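You operate a simulated robot arm through the tools that you are given. There is no shell and no other tool. Be economical: measure what you need, move in short steps, check, and stop when the job is done.

The job below is to be done with a simulated two-armed robot. You get a single attempt, and the scene is never put back.

## Task
Hold the jug on the table top steady with one hand and put the black fitting from the bench left of the bath in it with the other.
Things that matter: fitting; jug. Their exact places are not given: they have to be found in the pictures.

It is judged by the outcome, as a careful person would: the job done as asked, and still so three seconds after it is handed in. It fails if anything else is knocked over, pushed out of place, dropped, spilled or broken.

## Robot
Two 7-joint arms with two-finger grippers on one trunk, on a base that drives. Base frame: it is fixed to the floor where the robot stands at the start and does not move with it; the origin is under the middle of the robot, x ahead of it, y to its left, z up; the surface under the hand at the start is at about z = 880. Units: mm, rad, N and s.
The left shoulder is at the start at [37, 160, 1156], the right one opposite. With the tool pointing down near the work surface each hand reaches from about 280 to 740 mm from the robot's upright axis, wherever it stands, measured 20 degrees to its own side. Places, roughly: jug [-1500, -2000, 1000]. Payload 2.45 kg a hand.
The tool frame of a hand sits at the grasp point between the pads (the TCP): z along the fingers, y along the line on which they close. The tips reach 26 mm beyond it. Largest opening 96 mm; the body of the gripper starts 69 mm behind the TCP.
Orientation is that of the tool frame in the base frame, as a unit quaternion [w, x, y, z]. With the fingers straight down and closing along the base's y, the tool's x points along the base's -x, its y along +y and its z along -z.

## Interface
- The arms move only by the tool play_rows. It takes "left_series", "right_series" or both (then of equal length, played together; a hand with none holds still); each is a list of rows, each an object of numbers (a shift or turn left out is 0, a gripper value left out holds the last): "gripper": the opening, from 0 (shut) to 1 (fully open); "x", "y", "z": the shift along the tool's x, y, z in mm; "rx", "ry", "rz": the turn, a rotation vector about the tool's x, y, z in rad. In form: [{"gripper": .., "x": .., "y": .., "z": .., "rx": .., "ry": .., "rz": ..}, ...]. A call has 1 to 8 rows; each row shifts and turns the commanded pose from where the row before left it, along the tool's axes as they then stand. Each row takes 0.2 s and may step no farther than 50 mm and 0.15 rad from the row before; otherwise, or with a gripper value out of range, the whole call is refused. A pose out of reach is approached as far as the arm can. The call stops where the force on the tool passes 40 N (or 10 N more than at its start, if that is more) or the arm is blocked; 0.2 s more then pass. The fingers move at their own pace and stop on an object; they squeeze with about 28 N. The grip force told is the motor's: it shows also when the fingers shut on nothing. Time passes only in rows, and 0.2 s behind the last, so rows that do not move let the fingers close. It gives the time, the measured TCP pose, the force on the tool (base axes), the opening and the grip force at its end, in the units of the frame above (readings bear some noise), with the torque about the TCP (base axes, N m) and any sound that the robot's microphone picked up.
- Cameras (640 x 400 px; columns grow to the right, rows downward): "scene" is now at [94.8, -20.6, 1624.1]; the picture's right is [-0.26, -0.97, -0.00], its down [-0.78, 0.21, -0.59] and it looks along [0.57, -0.15, -0.81] (base axes); focal length 263 px, centre (320, 200). "left" rides on the left gripper at [82, -3, -98] in its tool frame; the picture's right is [0.04, 1.00, 0.00], its down [-0.73, 0.03, -0.68] and it looks along [-0.68, 0.03, 0.73] (tool axes); focal length 256 px, centre (320, 200). "right" rides on the right gripper at [82, 3, -98] in its tool frame; the picture's right is [-0.04, 1.00, 0.00], its down [-0.73, -0.03, -0.68] and it looks along [-0.68, -0.03, 0.73] (tool axes); focal length 256 px, centre (320, 200).
- get_image(camera): a new picture of that camera. No time passes.
- slide_trunk(by): slides the trunk up (or, below 0, down) by that many mm; the arms and the scene camera ride with it, the base frame stays. It gives what a move gives, with no picture.
- drive_base(legs): drives the robot by 1 to 6 legs, each [ahead, left, turn to the left] in mm, mm and rad, along the robot's own axes; the way and the turn of a leg run together, so that a leg with both is an arc; at most 1500 mm and 3.142 rad a leg. The arms and the cameras ride along, it lands a little off, and it stops where it bumps. It gives what a move gives.
- turn_head(pan, tilt): turns the head with the scene camera to pan (to the left, within 2.094 rad either way) and tilt (down, from -0.506 to 1.204), counted from straight ahead of the robot. It gives what a move gives.
- locate(camera, pixels): for up to 12 pixels [column, row] of the newest picture of that camera ("zoom" is the newest enlarged one), the place [x, y, z] in the base frame of the surface seen there, good to about 3 mm. No time passes.
- enlarge(camera, box): a new picture of the part [left, top, right, bottom] of that camera's present view, enlarged. No time passes.
- close_job(): hands the job in; it is judged then, once.

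Go step by step. Measure first, check grasps and placings, and put right what went wrong. The budget is 80 turns and 62 pictures, counting those below and the enlarged ones. Unless the task says otherwise, let go and move clear before handing in, and close with one line.

The tools are called after "Request:" as name(argument=value, ...) on one line, values as JSON. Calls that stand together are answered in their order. play_rows: Moves the arms, as the interface text tells. Its arguments: {"type":"object","properties":{"left_series":{"type":"array","items":{"type":"object","properties":{"gripper":{"type":"number"},"x":{"type":"number"},"y":{"type":"number"},"z":{"type":"number"},"rx":{"type":"number"},"ry":{"type":"number"},"rz":{"type":"number"}}}},"right_series":{"type":"array","items":{"type":"object","properties":{"gripper":{"type":"number"},"x":{"type":"number"},"y":{"type":"number"},"z":{"type":"number"},"rx":{"type":"number"},"ry":{"type":"number"},"rz":{"type":"number"}}}}},"required":[]} The other tools are called the same way: slide_trunk (by) slides the trunk up or down; drive_base (legs) drives the base; turn_head (pan, tilt) turns the head that bears the scene camera; get_image (camera) takes a picture; locate (camera, pixels) gives the place of the surface under pixels of a picture; enlarge (camera, box) takes an enlarged picture of a part of a camera's view; close_job () hands the job in.

At the start:

```text
time_s: 0.0
left_ee_pos: [450.2, 48.8, 1106.8]
left_tool_rot: [-0.001, 0.0, 1.0, 0.0]
left_ft_force: [-0.2, -0.5, 0.3]
left_wrist_torque: [0.0, -0.01, 0.03]
left_opening: 95.9
left_finger_force: 0.1
right_ee_pos: [501.7, -295.9, 1191.0]
right_tool_rot: [-0.001, 0.001, 1.0, 0.001]
right_ft_force: [-0.9, -0.4, 0.1]
right_wrist_torque: [0.0, 0.02, 0.0]
right_opening: 96.3
right_finger_force: 0.2
trunk travel left (down, up): [-325.0, 242.0]
robot x, y, heading: [-1.0, -5.7, -0.001]
head pan, tilt: [-0.26, 0.939]
```

scene: 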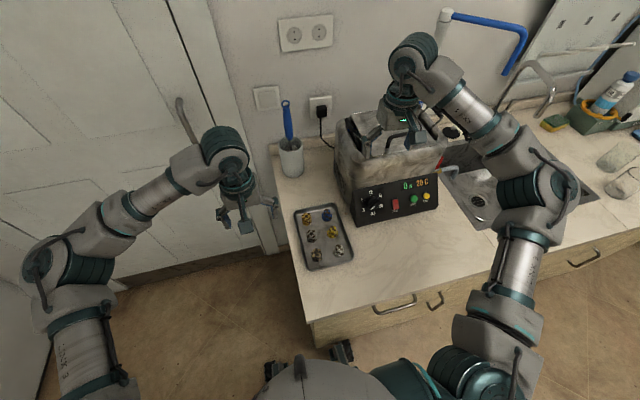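
right: 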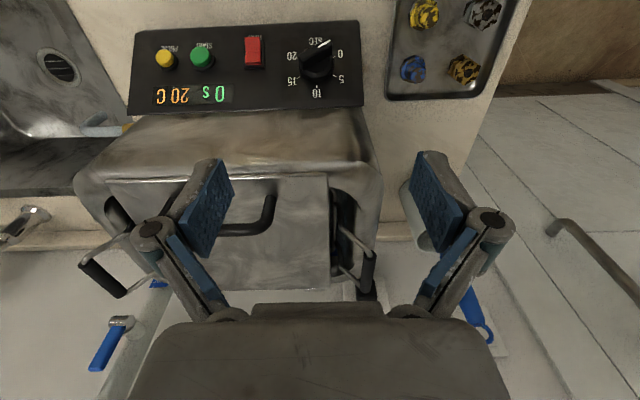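
left: 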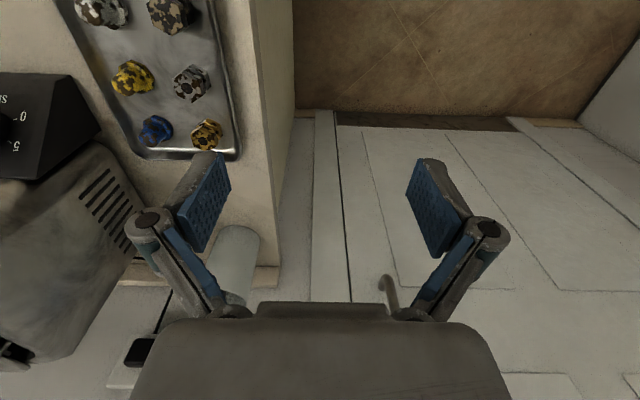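

The tray at about (324,238) holds six fittings of different colours. I'll enlarge it to find the black one.

Request:
enlarge(camera="scene", box=[280, 195, 370, 275])

Request:
enlarge(camera="left", box=[60, 0, 260, 160])

```text
5.00 times, centred on (325, 235) of scene
```

zoom: 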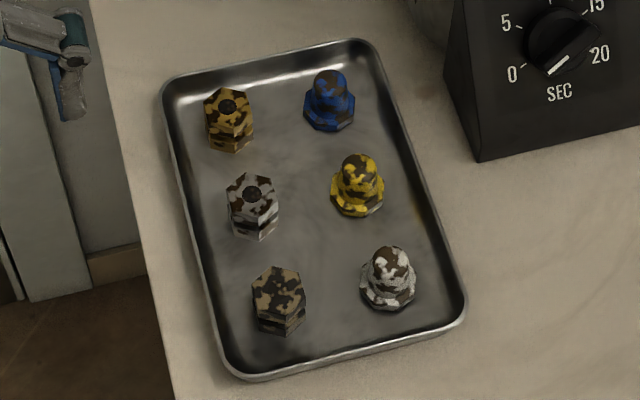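

```text
2.50 times, centred on (160, 80) of left
```

zoom: 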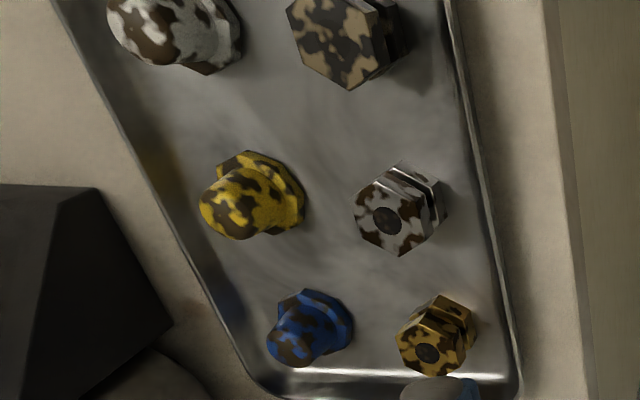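

Five pieces are brass, blue, silver, yellow and white under brown dirt. The near-left one at zoom (280,300) looks black under tan dirt, so I'll measure it and the tray with a new scene zoom.

Request:
enlarge(camera="scene", box=[300, 235, 340, 270])

Request:
locate(camera="scene", pixels=[[316, 253], [310, 238], [325, 215], [333, 232], [339, 250], [330, 266], [297, 212], [354, 258], [313, 320], [347, 207]])

```text
11.43 times, centred on (320, 252) of scene
```

zoom: 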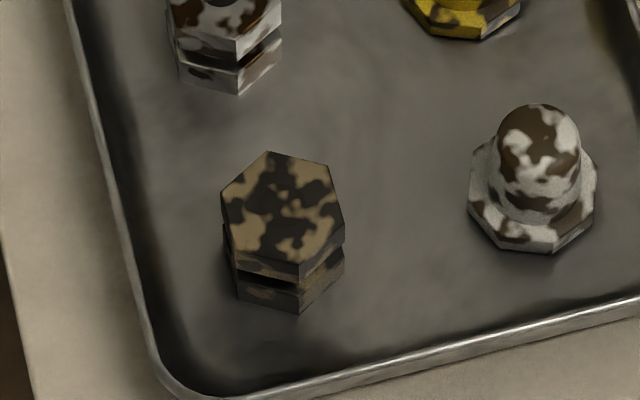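

```text
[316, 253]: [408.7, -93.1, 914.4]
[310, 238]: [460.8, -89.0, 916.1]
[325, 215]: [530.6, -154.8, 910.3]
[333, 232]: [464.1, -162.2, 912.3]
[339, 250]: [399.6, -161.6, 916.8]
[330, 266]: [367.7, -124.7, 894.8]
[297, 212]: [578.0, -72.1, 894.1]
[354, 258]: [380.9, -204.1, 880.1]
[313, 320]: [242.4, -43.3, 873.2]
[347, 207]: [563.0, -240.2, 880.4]
```

The piece at (316,253) is black under tan dirt, with its top at about z 914 and its position near (405,-93). Before grasping, I'll turn the head to find the jug, so I can choose which hand does which.

Request:
turn_head(pan=-2.09, tilt=0.35)

Request:
get_image(camera="scene")

```text
time_s: 1.8
left_ee_pos: [446.5, 49.6, 1108.4]
left_tool_rot: [0.0, 0.0, 1.0, -0.001]
left_ft_force: [-0.5, -0.4, -0.5]
left_wrist_torque: [0.02, 0.0, 0.04]
left_opening: 96.1
left_finger_force: 0.1
right_ee_pos: [500.0, -295.8, 1193.3]
right_tool_rot: [0.001, 0.001, 1.0, 0.001]
right_ft_force: [-0.5, 0.9, -0.3]
right_wrist_torque: [0.02, -0.01, 0.03]
right_opening: 95.9
right_finger_force: 0.0
trunk travel left (down, up): [-325.0, 242.0]
robot x, y, heading: [-2.3, -3.9, 0.006]
head pan, tilt: [-2.089, 0.351]
```

```text
55 pictures are left
```

scene: 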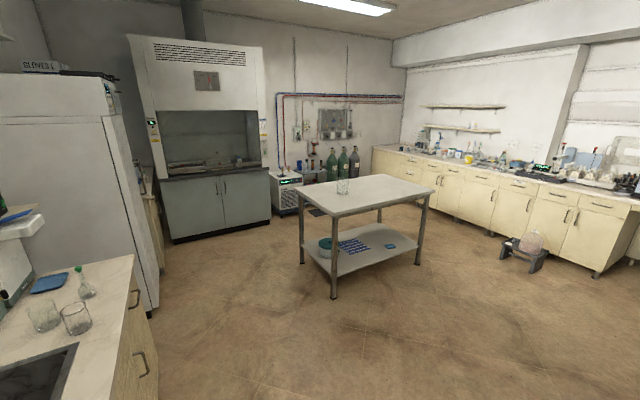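

Request:
enlarge(camera="scene", box=[290, 160, 450, 260])

Request:
locate(camera="scene", pixels=[[343, 187], [300, 197], [343, 217], [429, 193], [380, 176], [333, 297], [418, 263], [270, 220], [155, 310], [524, 265]])

```text
4.00 times, centred on (370, 210) of scene
```

zoom: 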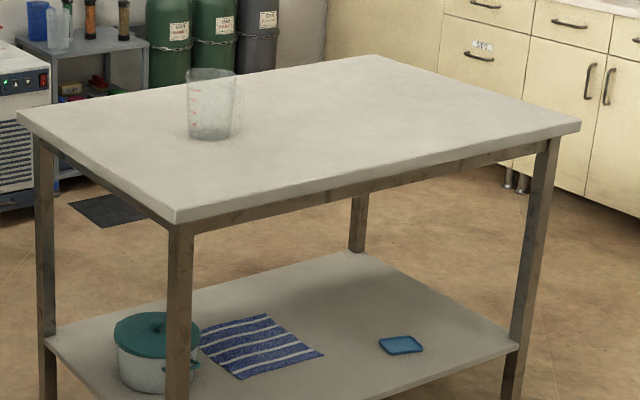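

```text
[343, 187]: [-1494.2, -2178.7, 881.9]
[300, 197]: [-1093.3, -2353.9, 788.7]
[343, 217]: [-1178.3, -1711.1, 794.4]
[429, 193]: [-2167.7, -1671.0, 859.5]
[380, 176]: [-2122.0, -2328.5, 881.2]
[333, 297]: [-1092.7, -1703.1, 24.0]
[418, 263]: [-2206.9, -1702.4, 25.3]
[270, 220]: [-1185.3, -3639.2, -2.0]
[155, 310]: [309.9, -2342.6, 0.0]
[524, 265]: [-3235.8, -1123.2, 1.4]
```

The jug stands on the island table at zoom (211,105). I'll measure it.

Request:
locate(camera="zoom", pixels=[[190, 135], [211, 140], [228, 138], [195, 75], [211, 110], [237, 90], [240, 115], [178, 222], [580, 125], [375, 56], [18, 115], [150, 160]])

Request:
enlarge(camera="scene", box=[328, 170, 360, 200])

```text
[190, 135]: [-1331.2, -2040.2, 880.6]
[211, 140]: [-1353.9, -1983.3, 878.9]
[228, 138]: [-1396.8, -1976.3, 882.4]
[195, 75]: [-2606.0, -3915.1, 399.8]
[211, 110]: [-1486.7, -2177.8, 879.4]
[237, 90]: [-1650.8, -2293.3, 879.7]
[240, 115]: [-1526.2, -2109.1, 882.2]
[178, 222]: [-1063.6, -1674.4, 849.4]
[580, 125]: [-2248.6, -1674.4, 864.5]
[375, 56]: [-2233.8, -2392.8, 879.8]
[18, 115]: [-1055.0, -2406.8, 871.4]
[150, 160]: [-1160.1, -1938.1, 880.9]
```

```text
13.33 times, centred on (344, 185) of scene
```

zoom: 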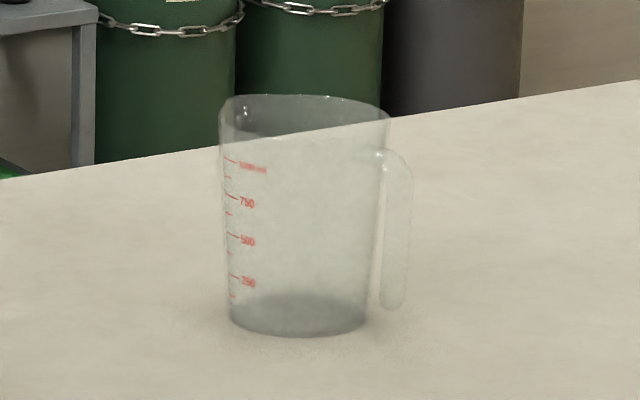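

The jug is transparent, about 110 mm wide, with its base near (-1385,-2027) and its handle toward -x/+y. From the table's +y side the right hand can take the handle while the left hand carries the fitting. I'll move the left hand over the fitting now and turn the head back.

Request:
play_rows(left_series=[{"x": 10, "y": -36, "z": 24, "gripper": 0.6}, {"x": 10, "y": -36, "z": 24}, {"x": 10, "y": -36, "z": 24}, {"x": 10, "y": -36, "z": 24}])

Request:
turn_head(pan=-0.26, tilt=0.939)

Request:
get_image(camera="left")

Request:
get_image(camera="scene")

```text
time_s: 2.8
left_ee_pos: [406.4, -95.6, 1011.3]
left_tool_rot: [0.003, 0.0, 1.0, 0.001]
left_ft_force: [0.3, 0.0, -0.3]
left_wrist_torque: [0.01, 0.0, -0.02]
left_opening: 57.9
left_finger_force: 0.0
right_ee_pos: [498.9, -298.0, 1192.2]
right_tool_rot: [0.001, 0.001, 1.0, 0.001]
right_ft_force: [-0.4, 0.0, 1.1]
right_wrist_torque: [0.02, 0.01, 0.0]
right_opening: 96.0
right_finger_force: 0.0
trunk travel left (down, up): [-325.0, 242.0]
robot x, y, heading: [-3.1, -1.9, 0.006]
head pan, tilt: [-2.089, 0.351]
```

```text
time_s: 4.6
left_ee_pos: [406.6, -93.2, 1011.1]
left_tool_rot: [0.001, 0.0, 1.0, 0.0]
left_ft_force: [0.3, -0.2, -0.4]
left_wrist_torque: [0.03, 0.03, 0.04]
left_opening: 57.6
left_finger_force: 0.1
right_ee_pos: [499.7, -295.0, 1194.0]
right_tool_rot: [0.001, 0.001, 1.0, 0.001]
right_ft_force: [0.4, 0.7, 0.0]
right_wrist_torque: [-0.01, 0.0, 0.0]
right_opening: 95.9
right_finger_force: 0.1
trunk travel left (down, up): [-325.0, 242.0]
robot x, y, heading: [-2.2, -1.8, 0.003]
head pan, tilt: [-0.26, 0.939]
```

```text
52 pictures are left
```

left: 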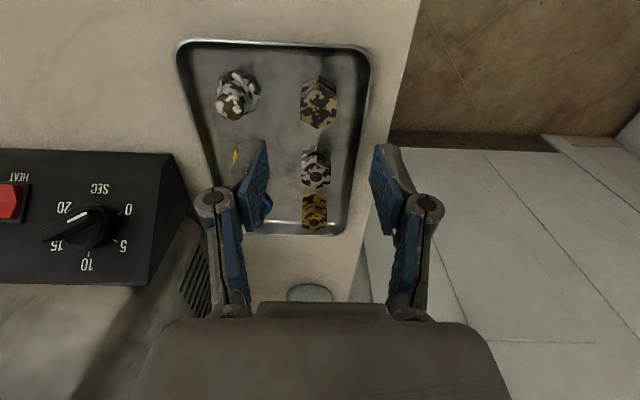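

```text
51 pictures are left
```

scene: 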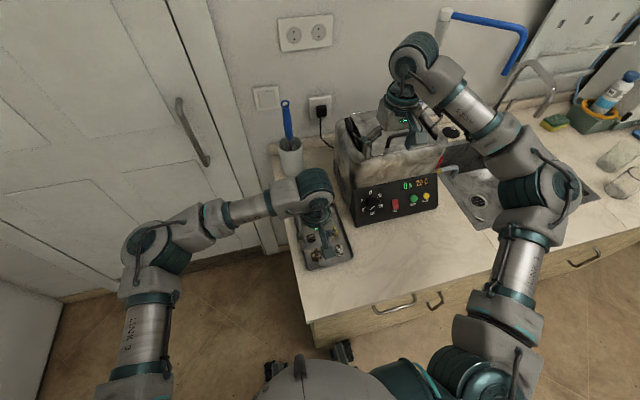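

The hand is nearly above the black piece, which shows at left (319,100). I'll zoom in for its centre and the direction of its flats.

Request:
enlarge(camera="left", box=[280, 70, 360, 130])

Request:
locate(camera="left", pixels=[[320, 84], [320, 100], [306, 100], [334, 100], [360, 100], [371, 100], [280, 100], [318, 170], [380, 110]])

```text
6.67 times, centred on (320, 100) of left
```

zoom: 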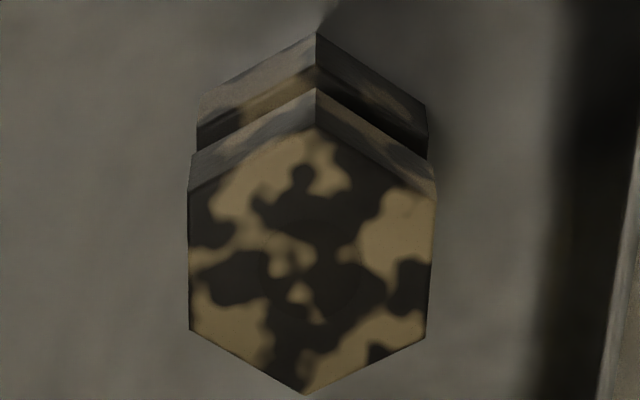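

```text
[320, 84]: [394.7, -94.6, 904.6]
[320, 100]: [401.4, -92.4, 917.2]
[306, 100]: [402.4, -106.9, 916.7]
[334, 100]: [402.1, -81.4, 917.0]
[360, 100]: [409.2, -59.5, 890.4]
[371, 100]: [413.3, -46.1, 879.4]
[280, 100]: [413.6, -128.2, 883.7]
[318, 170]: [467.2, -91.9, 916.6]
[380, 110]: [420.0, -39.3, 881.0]
```

The flats face ±y, the top is at z 917 and the centre is near (405,-94), so the hand is aligned. I'll narrow the opening to clear the tray rim, descend to z 915 and close.

Request:
play_rows(left_series=[{"gripper": 0.45}, {"z": 40}, {"z": 40}, {"z": 16}, {}])

Request:
get_image(camera="left")

```text
time_s: 5.8
left_ee_pos: [407.3, -94.3, 913.7]
left_tool_rot: [0.001, 0.001, 1.0, 0.001]
left_ft_force: [0.4, 0.4, -0.6]
left_wrist_torque: [0.01, 0.01, -0.01]
left_opening: 43.4
left_finger_force: 0.0
right_ee_pos: [498.7, -295.4, 1193.9]
right_tool_rot: [0.001, 0.001, 1.0, 0.0]
right_ft_force: [-0.3, -0.6, 0.0]
right_wrist_torque: [0.0, 0.0, 0.01]
right_opening: 95.9
right_finger_force: 0.1
trunk travel left (down, up): [-325.0, 242.0]
robot x, y, heading: [0.3, -2.6, -0.001]
head pan, tilt: [-0.26, 0.939]
```

```text
49 pictures are left
```

left: 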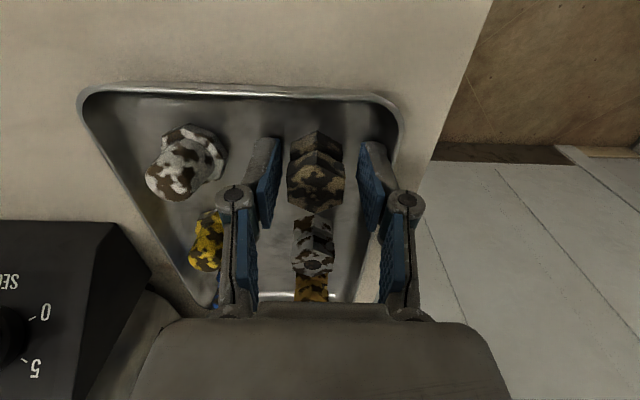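

The fitting at (316,180) is centred between the pads and clear of the others. I'll close the gripper, then lift.

Request:
play_rows(left_series=[{"gripper": 0.0}, {}, {}, {"z": -10}, {"z": -40}, {"z": -45}, {"z": -45}])

Request:
get_image(camera="left")

```text
time_s: 7.4
left_ee_pos: [406.6, -92.5, 1057.1]
left_tool_rot: [0.0, 0.0, 1.0, 0.001]
left_ft_force: [0.5, 0.4, -1.2]
left_wrist_torque: [0.03, -0.04, 0.02]
left_opening: 30.7
left_finger_force: 28.4
right_ee_pos: [498.1, -296.5, 1194.0]
right_tool_rot: [0.002, 0.001, 1.0, 0.001]
right_ft_force: [0.5, 0.6, 0.0]
right_wrist_torque: [0.03, -0.01, -0.02]
right_opening: 96.1
right_finger_force: 0.0
trunk travel left (down, up): [-325.0, 242.0]
robot x, y, heading: [-2.8, -3.3, 0.001]
head pan, tilt: [-0.26, 0.939]
```

```text
48 pictures are left
```

left: 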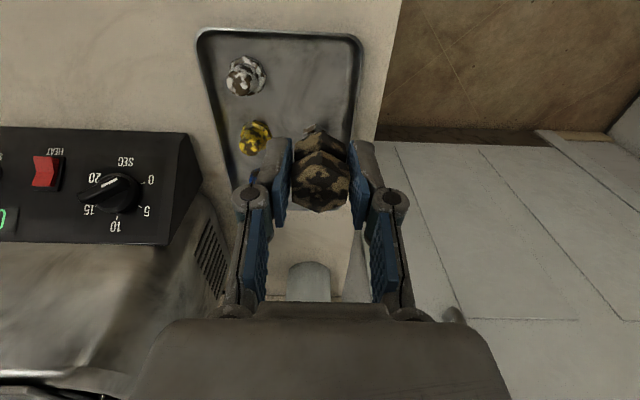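

The black fitting is held at 30.7 mm opening with 28 N, and it is clear of the tray. I'll raise it higher, then back the robot away from the bench.

Request:
play_rows(left_series=[{"z": -45}, {"z": -45}, {"z": -35}])

Request:
drive_base(legs=[[-700, 0, 0]])

Request:
drive_base(legs=[[0, 0, -1.571], [0, -700, 0], [900, 0, 0]])

Request:
turn_head(pan=0.0, tilt=0.7)

Request:
get_image(camera="scene")

```text
time_s: 8.2
left_ee_pos: [405.6, -93.5, 1181.9]
left_tool_rot: [0.001, 0.0, 1.0, 0.001]
left_ft_force: [0.8, 0.5, -1.0]
left_wrist_torque: [0.0, 0.0, 0.0]
left_opening: 30.8
left_finger_force: 28.2
right_ee_pos: [498.6, -297.3, 1193.4]
right_tool_rot: [0.002, 0.001, 1.0, 0.002]
right_ft_force: [-0.9, -0.8, 0.3]
right_wrist_torque: [-0.01, -0.02, 0.01]
right_opening: 95.8
right_finger_force: 0.1
trunk travel left (down, up): [-325.0, 242.0]
robot x, y, heading: [-2.3, -1.3, 0.002]
head pan, tilt: [-0.26, 0.939]
```

```text
time_s: 12.1
left_ee_pos: [-291.8, -92.0, 1180.5]
left_tool_rot: [0.001, -0.01, 1.0, 0.0]
left_ft_force: [-0.7, 0.3, 0.3]
left_wrist_torque: [-0.01, 0.0, -0.02]
left_opening: 30.8
left_finger_force: 28.0
right_ee_pos: [-195.6, -292.5, 1193.0]
right_tool_rot: [0.001, -0.009, 1.0, -0.001]
right_ft_force: [-0.3, 0.8, 0.1]
right_wrist_torque: [0.03, -0.01, 0.01]
right_opening: 96.0
right_finger_force: 0.0
trunk travel left (down, up): [-325.0, 242.0]
robot x, y, heading: [-704.1, -4.2, 0.022]
head pan, tilt: [-0.26, 0.939]
```

```text
time_s: 24.1
left_ee_pos: [-1462.8, -1322.9, 1182.1]
left_tool_rot: [0.001, 0.701, 0.713, -0.003]
left_ft_force: [1.1, -0.3, -0.3]
left_wrist_torque: [0.03, 0.03, 0.02]
left_opening: 30.6
left_finger_force: 27.7
right_ee_pos: [-1666.0, -1420.0, 1198.0]
right_tool_rot: [0.0, 0.702, 0.712, -0.004]
right_ft_force: [0.9, -0.4, 0.0]
right_wrist_torque: [-0.01, 0.0, -0.02]
right_opening: 95.8
right_finger_force: 0.0
trunk travel left (down, up): [-325.0, 242.0]
robot x, y, heading: [-1383.5, -921.7, -1.555]
head pan, tilt: [-0.26, 0.939]
```

```text
time_s: 24.9
left_ee_pos: [-1467.0, -1319.6, 1183.9]
left_tool_rot: [0.002, 0.702, 0.713, -0.004]
left_ft_force: [0.3, -0.2, -1.0]
left_wrist_torque: [-0.05, -0.03, 0.05]
left_opening: 30.6
left_finger_force: 27.4
right_ee_pos: [-1668.0, -1415.8, 1197.9]
right_tool_rot: [0.001, 0.702, 0.712, -0.004]
right_ft_force: [-0.5, 0.0, -0.1]
right_wrist_torque: [-0.03, -0.02, 0.0]
right_opening: 96.1
right_finger_force: 0.0
trunk travel left (down, up): [-325.0, 242.0]
robot x, y, heading: [-1385.0, -921.7, -1.559]
head pan, tilt: [0.0, 0.7]
```

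```text
47 pictures are left
```

scene: 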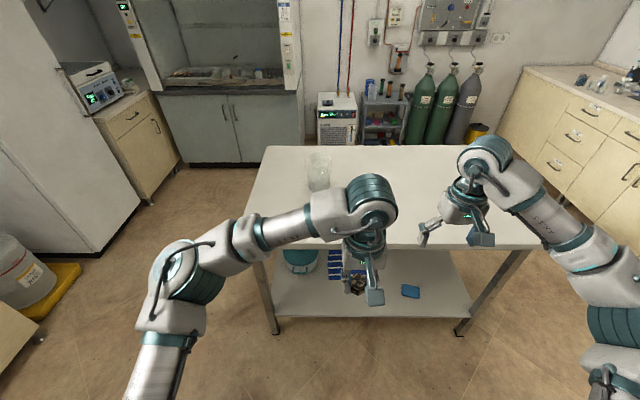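

The jug at (320,172) is straight ahead. I'll measure it more closely.

Request:
enlarge(camera="scene", box=[290, 140, 354, 200])

Request:
locate(camera="zoom", pixels=[[210, 480], [300, 345], [260, 360], [350, 330], [300, 100], [200, 120], [300, 390]])

```text
6.67 times, centred on (322, 170) of scene
```

zoom: 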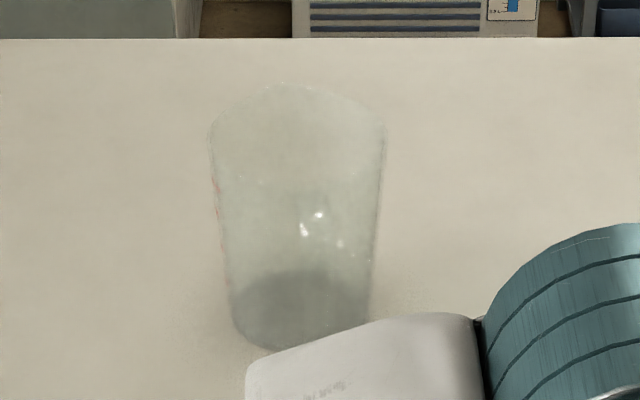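

```text
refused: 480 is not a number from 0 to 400
```

The jug is about 125 mm across the top and its handle seems to point toward the robot (glints near zoom (320,215)). I'll move the left hand aside to clear the view, drive closer and look again.

Request:
play_rows(left_series=[{"y": 45}, {"y": 45}, {"y": 45}, {"y": 25}])

Request:
drive_base(legs=[[400, 0, -0.012]])

Request:
turn_head(pan=0.0, tilt=0.9)

Request:
get_image(camera="scene")

```text
time_s: 25.9
left_ee_pos: [-1299.2, -1315.4, 1185.2]
left_tool_rot: [0.0, 0.702, 0.713, -0.006]
left_ft_force: [0.5, 0.1, -0.2]
left_wrist_torque: [0.01, 0.02, 0.02]
left_opening: 30.9
left_finger_force: 28.2
right_ee_pos: [-1661.6, -1416.1, 1199.9]
right_tool_rot: [-0.001, 0.701, 0.713, -0.006]
right_ft_force: [0.2, 0.2, -0.9]
right_wrist_torque: [0.01, 0.04, -0.03]
right_opening: 96.1
right_finger_force: 0.1
trunk travel left (down, up): [-325.0, 242.0]
robot x, y, heading: [-1385.4, -919.6, -1.553]
head pan, tilt: [0.0, 0.7]
```

```text
time_s: 28.4
left_ee_pos: [-1303.7, -1714.7, 1184.0]
left_tool_rot: [0.0, 0.706, 0.709, -0.006]
left_ft_force: [0.1, -0.1, -0.3]
left_wrist_torque: [0.02, -0.04, 0.03]
left_opening: 30.6
left_finger_force: 27.7
right_ee_pos: [-1667.1, -1810.4, 1200.0]
right_tool_rot: [0.001, 0.705, 0.709, -0.005]
right_ft_force: [-0.6, 0.2, 0.3]
right_wrist_torque: [0.02, -0.04, 0.0]
right_opening: 96.1
right_finger_force: 0.1
trunk travel left (down, up): [-325.0, 242.0]
robot x, y, heading: [-1377.4, -1316.4, -1.563]
head pan, tilt: [0.0, 0.7]
```

```text
time_s: 29.1
left_ee_pos: [-1299.1, -1713.3, 1186.1]
left_tool_rot: [0.002, 0.706, 0.709, -0.007]
left_ft_force: [0.4, -0.5, -0.1]
left_wrist_torque: [-0.02, -0.01, -0.04]
left_opening: 30.7
left_finger_force: 27.8
right_ee_pos: [-1663.5, -1808.1, 1202.4]
right_tool_rot: [0.002, 0.706, 0.709, -0.007]
right_ft_force: [0.2, -0.3, 0.7]
right_wrist_torque: [-0.03, 0.02, 0.0]
right_opening: 95.8
right_finger_force: 0.1
trunk travel left (down, up): [-325.0, 242.0]
robot x, y, heading: [-1381.0, -1321.5, -1.567]
head pan, tilt: [0.0, 0.901]
```

```text
45 pictures are left
```

scene: 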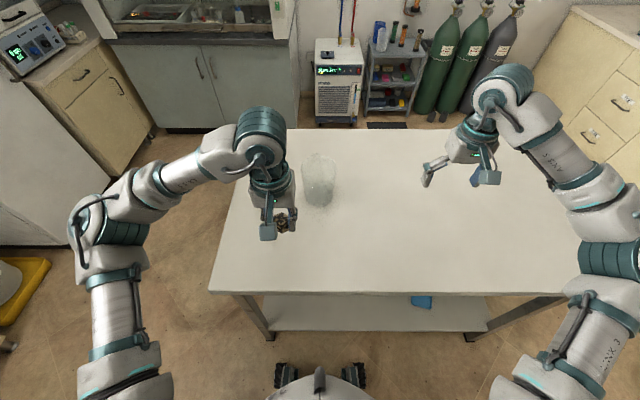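

Request:
enlarge(camera="scene", box=[290, 140, 354, 220])

Request:
locate(camera="scene", pixels=[[315, 207], [305, 203], [328, 204], [278, 375], [363, 375], [330, 297], [316, 200], [330, 215], [232, 280], [318, 295]])

```text
5.00 times, centred on (322, 180) of scene
```

zoom: 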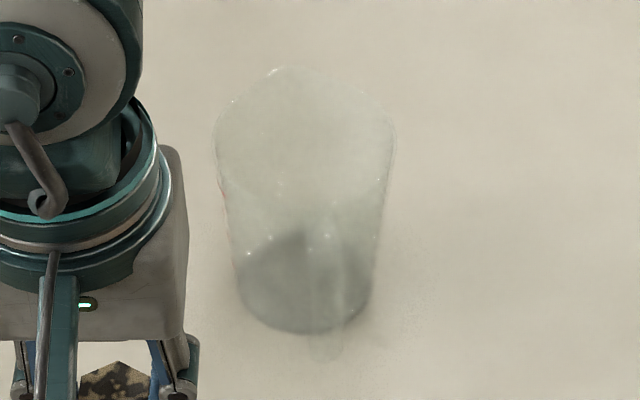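

```text
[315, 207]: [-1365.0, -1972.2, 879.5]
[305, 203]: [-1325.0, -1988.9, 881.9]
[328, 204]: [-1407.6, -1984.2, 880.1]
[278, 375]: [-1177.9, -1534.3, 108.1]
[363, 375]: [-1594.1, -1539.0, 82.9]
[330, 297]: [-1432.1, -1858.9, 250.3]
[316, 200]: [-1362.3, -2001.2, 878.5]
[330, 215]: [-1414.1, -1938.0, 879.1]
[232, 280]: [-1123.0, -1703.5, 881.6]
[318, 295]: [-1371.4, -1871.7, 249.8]
```

The jug centre is at about (-1366,-2024), and the handle bar shows at zoom (322,310), pointing toward the robot and slightly right. I'll drive in another 75 mm and bring the right hand in front of the handle, still high.

Request:
drive_base(legs=[[75, 0, 0]])

Request:
play_rows(right_series=[{"x": 8, "y": 39, "z": 12, "gripper": 0.6}, {"x": 8, "y": 39, "z": 12}, {"x": 8, "y": 39, "z": 12}, {"x": 8, "y": 39, "z": 12}, {"x": 8, "y": 39, "z": 12}, {"x": 8, "y": 39, "z": 12}, {"x": 8, "y": 39, "z": 12}])

Request:
get_image(camera="right")

```text
time_s: 30.1
left_ee_pos: [-1301.3, -1783.3, 1186.6]
left_tool_rot: [0.002, 0.706, 0.709, -0.008]
left_ft_force: [0.3, -0.3, 0.6]
left_wrist_torque: [-0.02, -0.01, 0.0]
left_opening: 30.7
left_finger_force: 27.9
right_ee_pos: [-1665.7, -1878.5, 1202.9]
right_tool_rot: [0.002, 0.706, 0.708, -0.008]
right_ft_force: [-0.5, -0.9, -0.8]
right_wrist_torque: [0.02, 0.0, -0.01]
right_opening: 95.8
right_finger_force: 0.0
trunk travel left (down, up): [-325.0, 242.0]
robot x, y, heading: [-1379.0, -1390.4, -1.574]
head pan, tilt: [0.0, 0.901]
```

```text
time_s: 31.8
left_ee_pos: [-1296.9, -1784.0, 1186.7]
left_tool_rot: [0.001, 0.706, 0.708, -0.008]
left_ft_force: [-0.3, -0.2, -0.4]
left_wrist_torque: [0.02, 0.02, 0.02]
left_opening: 30.9
left_finger_force: 28.4
right_ee_pos: [-1390.1, -1823.6, 1116.2]
right_tool_rot: [0.0, 0.707, 0.707, -0.009]
right_ft_force: [0.4, 0.1, -0.7]
right_wrist_torque: [-0.05, 0.05, -0.01]
right_opening: 57.6
right_finger_force: 0.0
trunk travel left (down, up): [-325.0, 242.0]
robot x, y, heading: [-1379.2, -1392.9, -1.569]
head pan, tilt: [0.0, 0.901]
```

```text
43 pictures are left
```

right: 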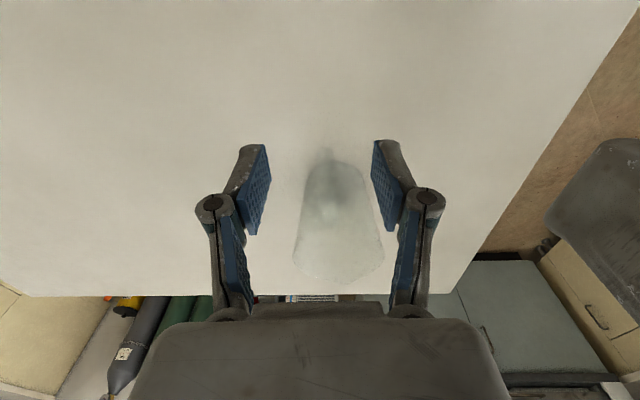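

Request:
enlarge(camera="right", box=[270, 130, 400, 300])

Request:
locate(camera="right", pixels=[[327, 152], [305, 170], [360, 170], [335, 160], [327, 145]])

```text
2.35 times, centred on (335, 215) of right
```

zoom: 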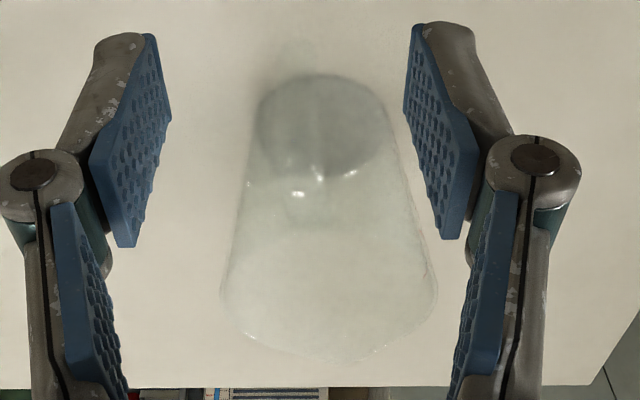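

```text
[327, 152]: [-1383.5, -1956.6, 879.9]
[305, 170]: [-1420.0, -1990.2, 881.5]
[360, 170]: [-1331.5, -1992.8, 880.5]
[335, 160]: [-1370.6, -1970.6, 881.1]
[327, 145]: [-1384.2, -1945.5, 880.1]
```

The glints put the handle's top at about (-1390,-1940,1020), with its bar running down from there, about 16° toward -x. I'll move the left hand further aside while the right hand yaws to the handle direction and tilts its fingers forward 43°.

Request:
play_rows(left_series=[{"y": 45}, {"y": 45}, {"y": 30}, {}, {}, {}, {}, {}], right_series=[{}, {"rz": -0.14}, {"rz": -0.14}, {"ry": -0.15}, {"ry": -0.15}, {"ry": -0.15}, {"ry": -0.15}, {"ry": -0.15}])

Request:
get_image(camera="right")

Request:
get_image(camera="scene")

```text
time_s: 33.5
left_ee_pos: [-1175.7, -1782.9, 1184.7]
left_tool_rot: [0.002, 0.706, 0.708, -0.009]
left_ft_force: [0.3, -0.4, -0.2]
left_wrist_torque: [0.0, 0.01, -0.01]
left_opening: 30.4
left_finger_force: 27.8
right_ee_pos: [-1389.0, -1821.6, 1116.1]
right_tool_rot: [0.295, 0.554, 0.744, -0.228]
right_ft_force: [-0.8, -0.3, -0.4]
right_wrist_torque: [0.0, 0.01, 0.01]
right_opening: 57.5
right_finger_force: 0.1
trunk travel left (down, up): [-325.0, 242.0]
robot x, y, heading: [-1381.3, -1395.2, -1.57]
head pan, tilt: [0.0, 0.901]
```

```text
41 pictures are left
```

right: 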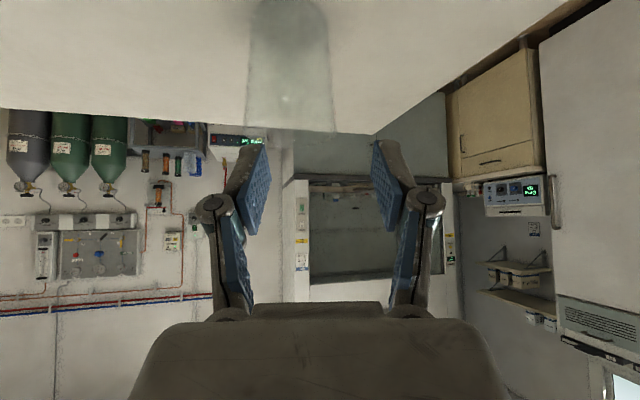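

```text
40 pictures are left
```

scene: 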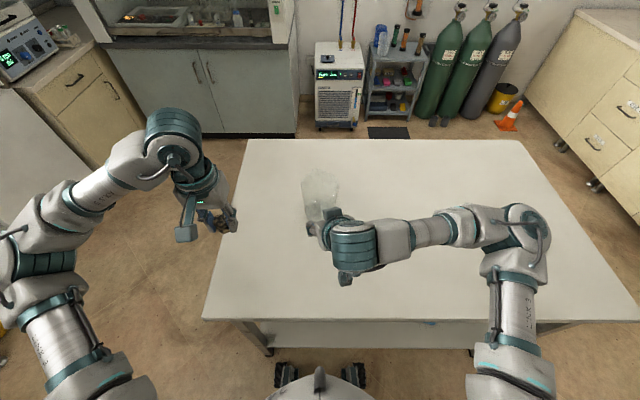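

Request:
enlarge(camera="right", box=[220, 0, 360, 140])

```text
2.86 times, centred on (290, 70) of right
```

zoom: 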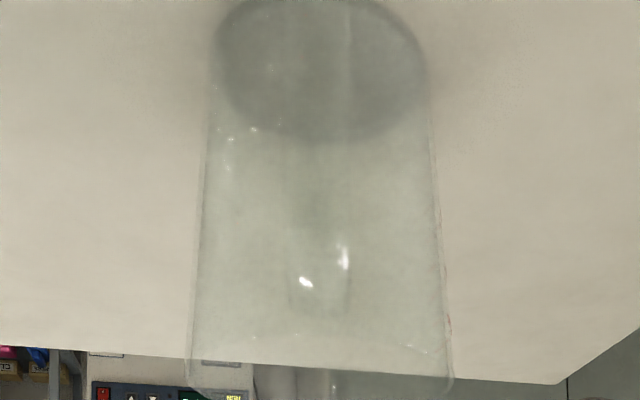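

The handle bar is at zoom (318, 200–315), about 21 mm wide. Its top is at z≈1030 and its outer face near (-1389,-1932). I'll line up sideways and go halfway in along the finger direction.

Request:
play_rows(right_series=[{"x": 10, "y": -30}, {"z": 40}, {"z": 45}])

Request:
enlarge(camera="right", box=[200, 0, 440, 200])

Request:
enlarge(camera="scene", box=[280, 160, 380, 290])

```text
time_s: 34.4
left_ee_pos: [-1175.2, -1783.6, 1185.8]
left_tool_rot: [0.0, 0.706, 0.708, -0.008]
left_ft_force: [-0.2, -0.8, -0.8]
left_wrist_torque: [0.0, 0.03, 0.0]
left_opening: 30.7
left_finger_force: 27.9
right_ee_pos: [-1405.8, -1882.0, 1047.7]
right_tool_rot: [0.293, 0.555, 0.744, -0.227]
right_ft_force: [0.3, 0.4, 0.1]
right_wrist_torque: [-0.03, 0.03, -0.01]
right_opening: 57.4
right_finger_force: 0.0
trunk travel left (down, up): [-325.0, 242.0]
robot x, y, heading: [-1381.6, -1394.0, -1.566]
head pan, tilt: [0.0, 0.901]
```

```text
2.00 times, centred on (320, 100) of right
```

zoom: 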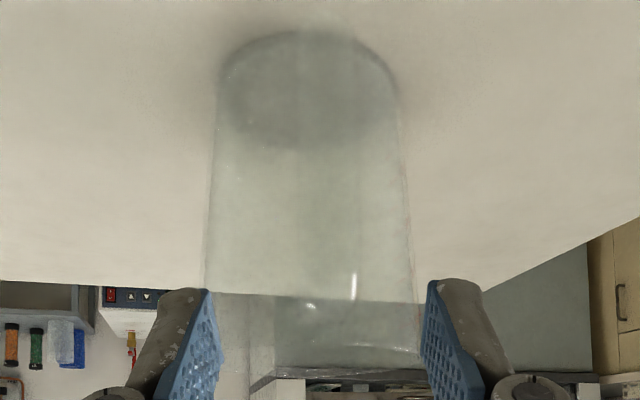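

```text
3.08 times, centred on (330, 225) of scene
```

zoom: 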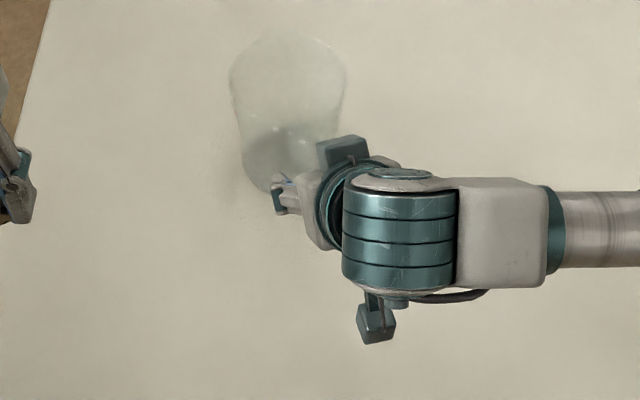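

The handle sits centred between the fingers, near zoom (325,300). I'll advance the remaining 85 mm in small steps, stopping on any contact.

Request:
play_rows(right_series=[{"z": 30}, {"z": 28}, {"z": 15}, {"z": 10}, {}])

Request:
get_image(camera="right")

Request:
enlarge(camera="scene", box=[280, 160, 380, 290])

```text
time_s: 35.5
left_ee_pos: [-1176.1, -1782.3, 1185.7]
left_tool_rot: [0.001, 0.706, 0.708, -0.008]
left_ft_force: [-0.4, 0.2, -1.2]
left_wrist_torque: [-0.01, 0.02, -0.01]
left_opening: 30.6
left_finger_force: 28.3
right_ee_pos: [-1390.2, -1936.3, 987.7]
right_tool_rot: [0.292, 0.555, 0.745, -0.227]
right_ft_force: [0.4, -0.3, -0.1]
right_wrist_torque: [0.01, 0.02, 0.01]
right_opening: 57.4
right_finger_force: 0.0
trunk travel left (down, up): [-325.0, 242.0]
robot x, y, heading: [-1380.9, -1392.7, -1.57]
head pan, tilt: [0.0, 0.901]
```

```text
36 pictures are left
```

right: 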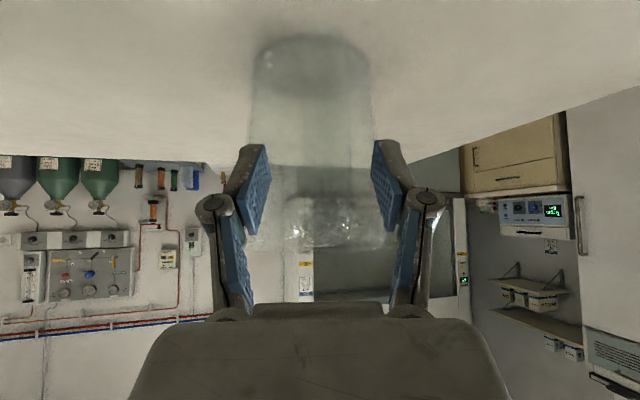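

```text
3.08 times, centred on (330, 225) of scene
```

zoom: 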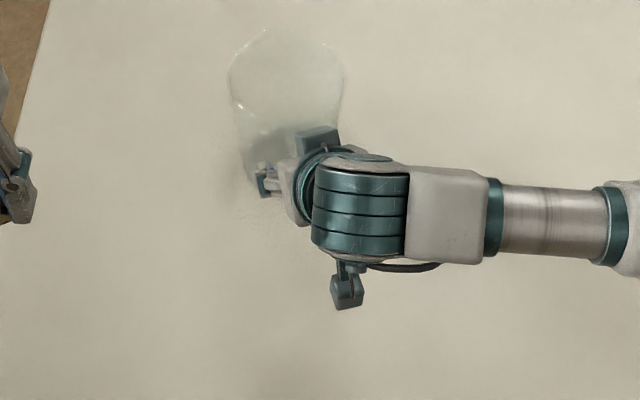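

Request:
enlarge(camera="right", box=[230, 90, 410, 270])

Request:
locate(camera="scene", pixels=[[330, 203], [328, 208], [338, 245], [335, 255], [312, 218], [330, 213]])

```text
2.22 times, centred on (320, 180) of right
```

zoom: 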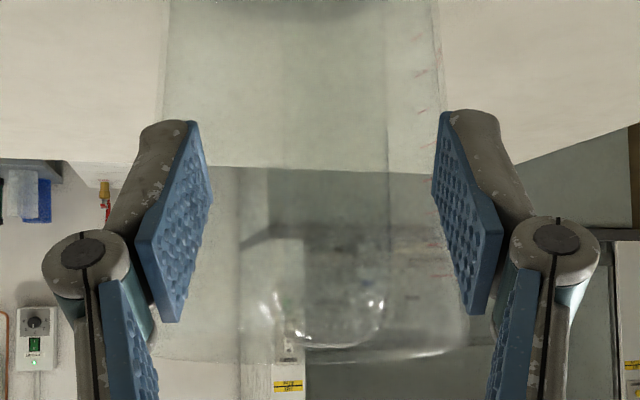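

```text
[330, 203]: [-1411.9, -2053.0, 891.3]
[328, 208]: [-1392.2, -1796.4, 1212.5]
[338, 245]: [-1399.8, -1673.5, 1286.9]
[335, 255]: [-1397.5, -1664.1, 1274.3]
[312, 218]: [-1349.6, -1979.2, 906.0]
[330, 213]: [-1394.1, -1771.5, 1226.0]
```

The clear handle, zoom columns 270–385 with its top at row 340, lies between the pads. I'll close gently on it.

Request:
play_rows(right_series=[{"gripper": 0.4}, {"gripper": 0.3}, {"gripper": 0.2}, {"gripper": 0.1}, {"gripper": 0.0}, {}])

Request:
enlarge(camera="right", box=[230, 90, 410, 270])

```text
time_s: 37.0
left_ee_pos: [-1177.3, -1782.5, 1186.2]
left_tool_rot: [0.002, 0.706, 0.708, -0.008]
left_ft_force: [0.5, -0.4, 0.6]
left_wrist_torque: [-0.02, 0.0, 0.02]
left_opening: 30.5
left_finger_force: 28.0
right_ee_pos: [-1391.1, -1935.8, 989.6]
right_tool_rot: [0.294, 0.556, 0.744, -0.228]
right_ft_force: [0.7, -1.3, 2.0]
right_wrist_torque: [-0.15, -0.15, -0.01]
right_opening: 20.5
right_finger_force: 28.1
trunk travel left (down, up): [-325.0, 242.0]
robot x, y, heading: [-1380.7, -1397.6, -1.568]
head pan, tilt: [0.0, 0.901]
```

```text
2.22 times, centred on (320, 180) of right
```

zoom: 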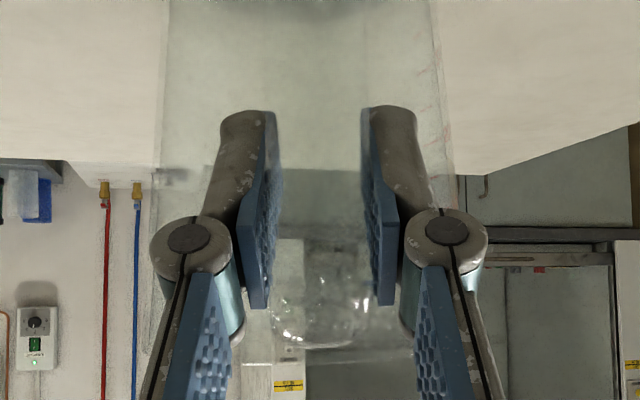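

The right hand holds the handle at 20.5 mm opening with 28 N. Now I'll turn the left hand about its vertical axis so its camera faces away from the right hand and can look into the jug.

Request:
play_rows(left_series=[{"rz": 0.15}, {"rz": 0.15}, {"rz": 0.15}, {"rz": 0.15}, {"rz": 0.15}, {"rz": 0.15}, {"rz": 0.15}, {"rz": 0.15}])

Request:
get_image(camera="left")

Request:
get_image(camera="scene")

```text
time_s: 38.8
left_ee_pos: [-1189.5, -1770.9, 1179.9]
left_tool_rot: [0.006, 0.982, 0.187, -0.006]
left_ft_force: [0.5, -0.5, -0.8]
left_wrist_torque: [-0.01, -0.01, 0.02]
left_opening: 30.6
left_finger_force: 28.6
left hand out of reach, approached as far as the arm can: row 8
right_ee_pos: [-1391.5, -1937.0, 989.3]
right_tool_rot: [0.294, 0.556, 0.743, -0.229]
right_ft_force: [0.2, -0.1, 2.1]
right_wrist_torque: [-0.17, -0.23, -0.01]
right_opening: 20.3
right_finger_force: 27.9
trunk travel left (down, up): [-325.0, 242.0]
robot x, y, heading: [-1379.4, -1387.0, -1.566]
head pan, tilt: [0.0, 0.901]
```

```text
32 pictures are left
```

left: 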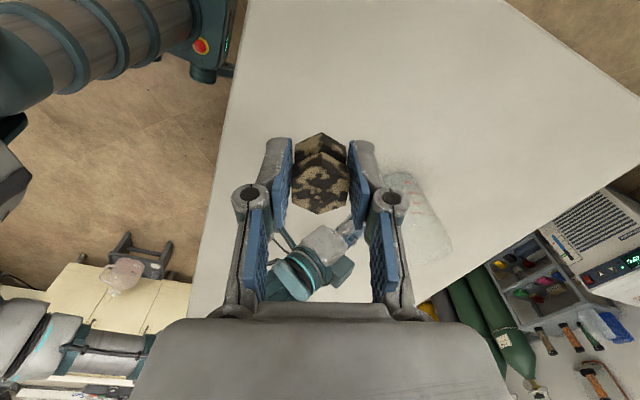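

```text
31 pictures are left
```

scene: 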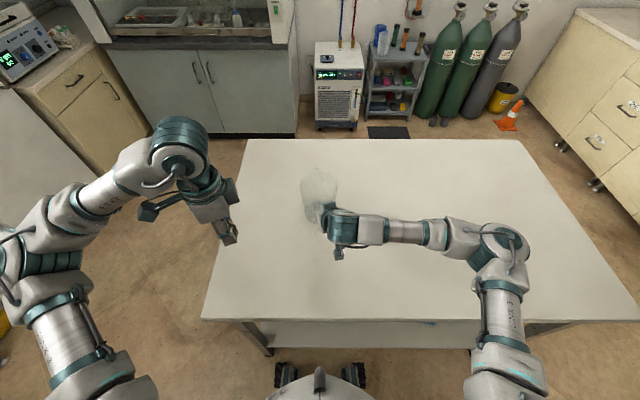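

The left wrist hit its limit at about 68° of turn, which is enough. I'll back off slightly for slack and move it away along -y, well clear of the right wrist, before going over the jug.

Request:
play_rows(left_series=[{"rz": -0.15}, {"x": -23, "y": 40}, {"x": -23, "y": 40}, {"x": -23, "y": 40}, {"x": -23, "y": 40}, {"x": -23, "y": 40}])

Request:
get_image(camera="left")

Request:
get_image(camera="scene")

```text
time_s: 40.1
left_ee_pos: [-1253.5, -1869.7, 1158.6]
left_tool_rot: [0.006, 0.965, 0.262, -0.006]
left_ft_force: [-0.7, -0.3, -0.8]
left_wrist_torque: [0.0, 0.01, 0.01]
left_opening: 30.7
left_finger_force: 28.2
left hand out of reach, approached as far as the arm can: row 3, 4, 5, 6
right_ee_pos: [-1391.9, -1936.2, 989.0]
right_tool_rot: [0.293, 0.556, 0.744, -0.227]
right_ft_force: [1.1, -0.6, 1.4]
right_wrist_torque: [-0.15, -0.28, -0.02]
right_opening: 20.5
right_finger_force: 28.2
trunk travel left (down, up): [-325.0, 242.0]
robot x, y, heading: [-1381.8, -1387.8, -1.564]
head pan, tilt: [0.0, 0.901]
```

```text
30 pictures are left
```

left: 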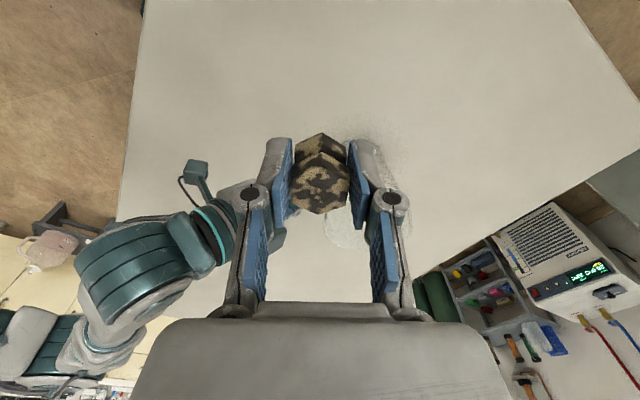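

```text
29 pictures are left
```

scene: 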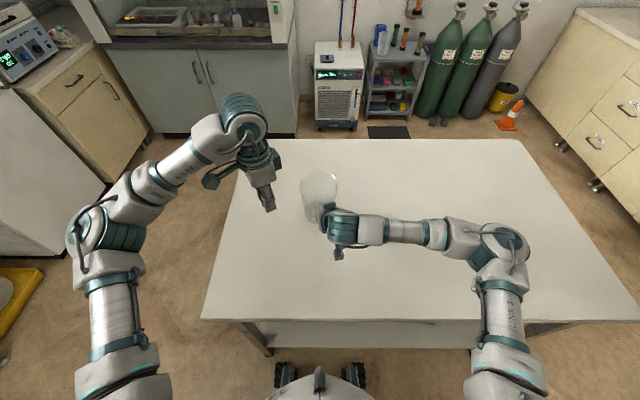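

The left arm ran out of reach with this yaw and lagged to (-1253,-1870,1159), still above the jug. I'll back off some yaw and shift toward -x in small steps to see whether it recovers.

Request:
play_rows(left_series=[{"rz": -0.15}, {"rz": -0.15}, {"rz": -0.1}])

```text
time_s: 41.0
left_ee_pos: [-1251.9, -1869.2, 1157.4]
left_tool_rot: [0.004, 0.894, 0.447, -0.007]
left_ft_force: [-0.8, -0.3, -0.2]
left_wrist_torque: [0.03, 0.05, 0.0]
left_opening: 30.7
left_finger_force: 28.0
right_ee_pos: [-1391.2, -1937.1, 988.8]
right_tool_rot: [0.293, 0.556, 0.744, -0.228]
right_ft_force: [0.1, -1.3, 1.6]
right_wrist_torque: [-0.12, -0.14, -0.02]
right_opening: 20.1
right_finger_force: 28.1
trunk travel left (down, up): [-325.0, 242.0]
robot x, y, heading: [-1377.5, -1393.0, -1.567]
head pan, tilt: [0.0, 0.901]
```

The command point follows the reached pose, so no hidden offset remains. I'll go straight toward the jug centre for half the distance and check.

Request:
play_rows(left_series=[{"x": -46, "y": -1, "z": -10}, {"x": -46, "y": -1, "z": -10}])

Request:
get_image(camera="left")

```text
time_s: 41.5
left_ee_pos: [-1313.0, -1943.6, 1177.5]
left_tool_rot: [0.006, 0.895, 0.446, -0.005]
left_ft_force: [-0.1, -0.6, 0.3]
left_wrist_torque: [0.0, -0.02, 0.01]
left_opening: 30.8
left_finger_force: 27.9
right_ee_pos: [-1393.3, -1936.9, 988.3]
right_tool_rot: [0.295, 0.556, 0.744, -0.226]
right_ft_force: [2.1, -1.8, 0.8]
right_wrist_torque: [0.17, 0.04, 0.0]
right_opening: 20.5
right_finger_force: 28.0
trunk travel left (down, up): [-325.0, 242.0]
robot x, y, heading: [-1380.5, -1394.1, -1.57]
head pan, tilt: [0.0, 0.901]
```

```text
28 pictures are left
```

left: 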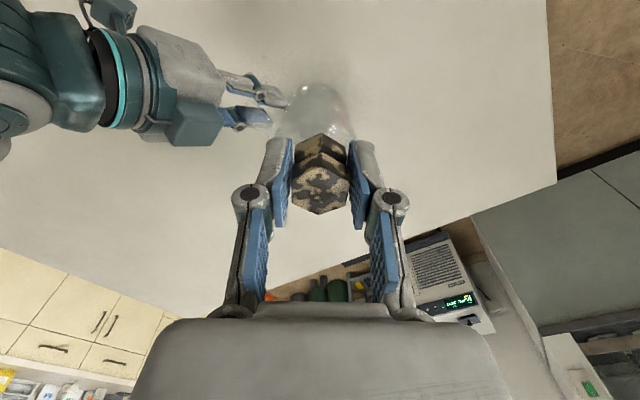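

It recovered and tracks well; the jug shows at left (315,110), right ahead. I'll continue to above the jug centre.

Request:
play_rows(left_series=[{"x": -35}, {"x": -35}, {"x": -27}])

Request:
get_image(camera="left")

Request:
get_image(camera="scene")

```text
time_s: 42.4
left_ee_pos: [-1350.0, -1993.0, 1155.3]
left_tool_rot: [0.004, 0.894, 0.448, -0.006]
left_ft_force: [-0.3, -0.6, 0.0]
left_wrist_torque: [0.02, -0.03, 0.03]
left_opening: 30.6
left_finger_force: 27.9
left hand out of reach, approached as far as the arm can: row 2, 3
right_ee_pos: [-1394.1, -1936.9, 988.4]
right_tool_rot: [0.295, 0.555, 0.744, -0.226]
right_ft_force: [0.1, 1.7, 2.2]
right_wrist_torque: [0.09, -0.2, 0.08]
right_opening: 20.6
right_finger_force: 28.2
trunk travel left (down, up): [-325.0, 242.0]
robot x, y, heading: [-1383.8, -1389.9, -1.568]
head pan, tilt: [0.0, 0.901]
```

```text
27 pictures are left
```

left: 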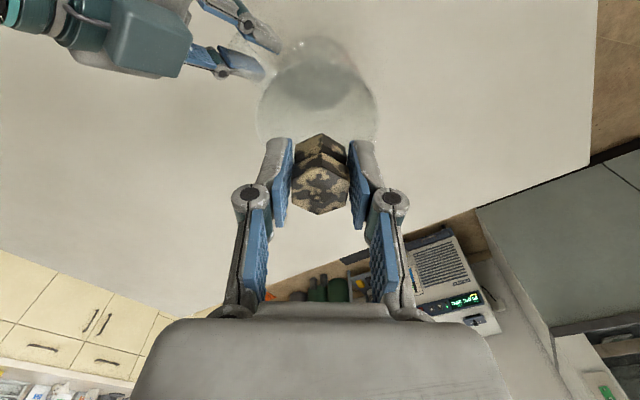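

```text
26 pictures are left
```

scene: 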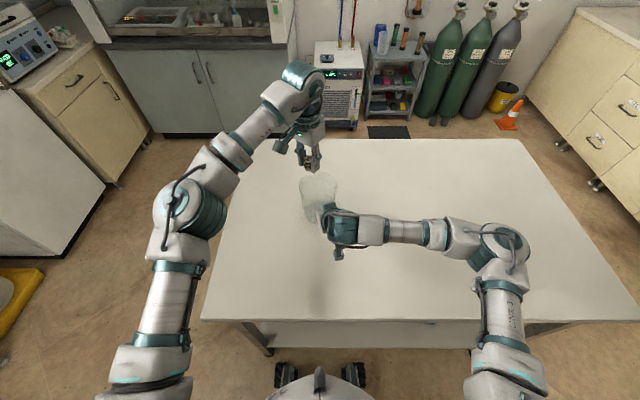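

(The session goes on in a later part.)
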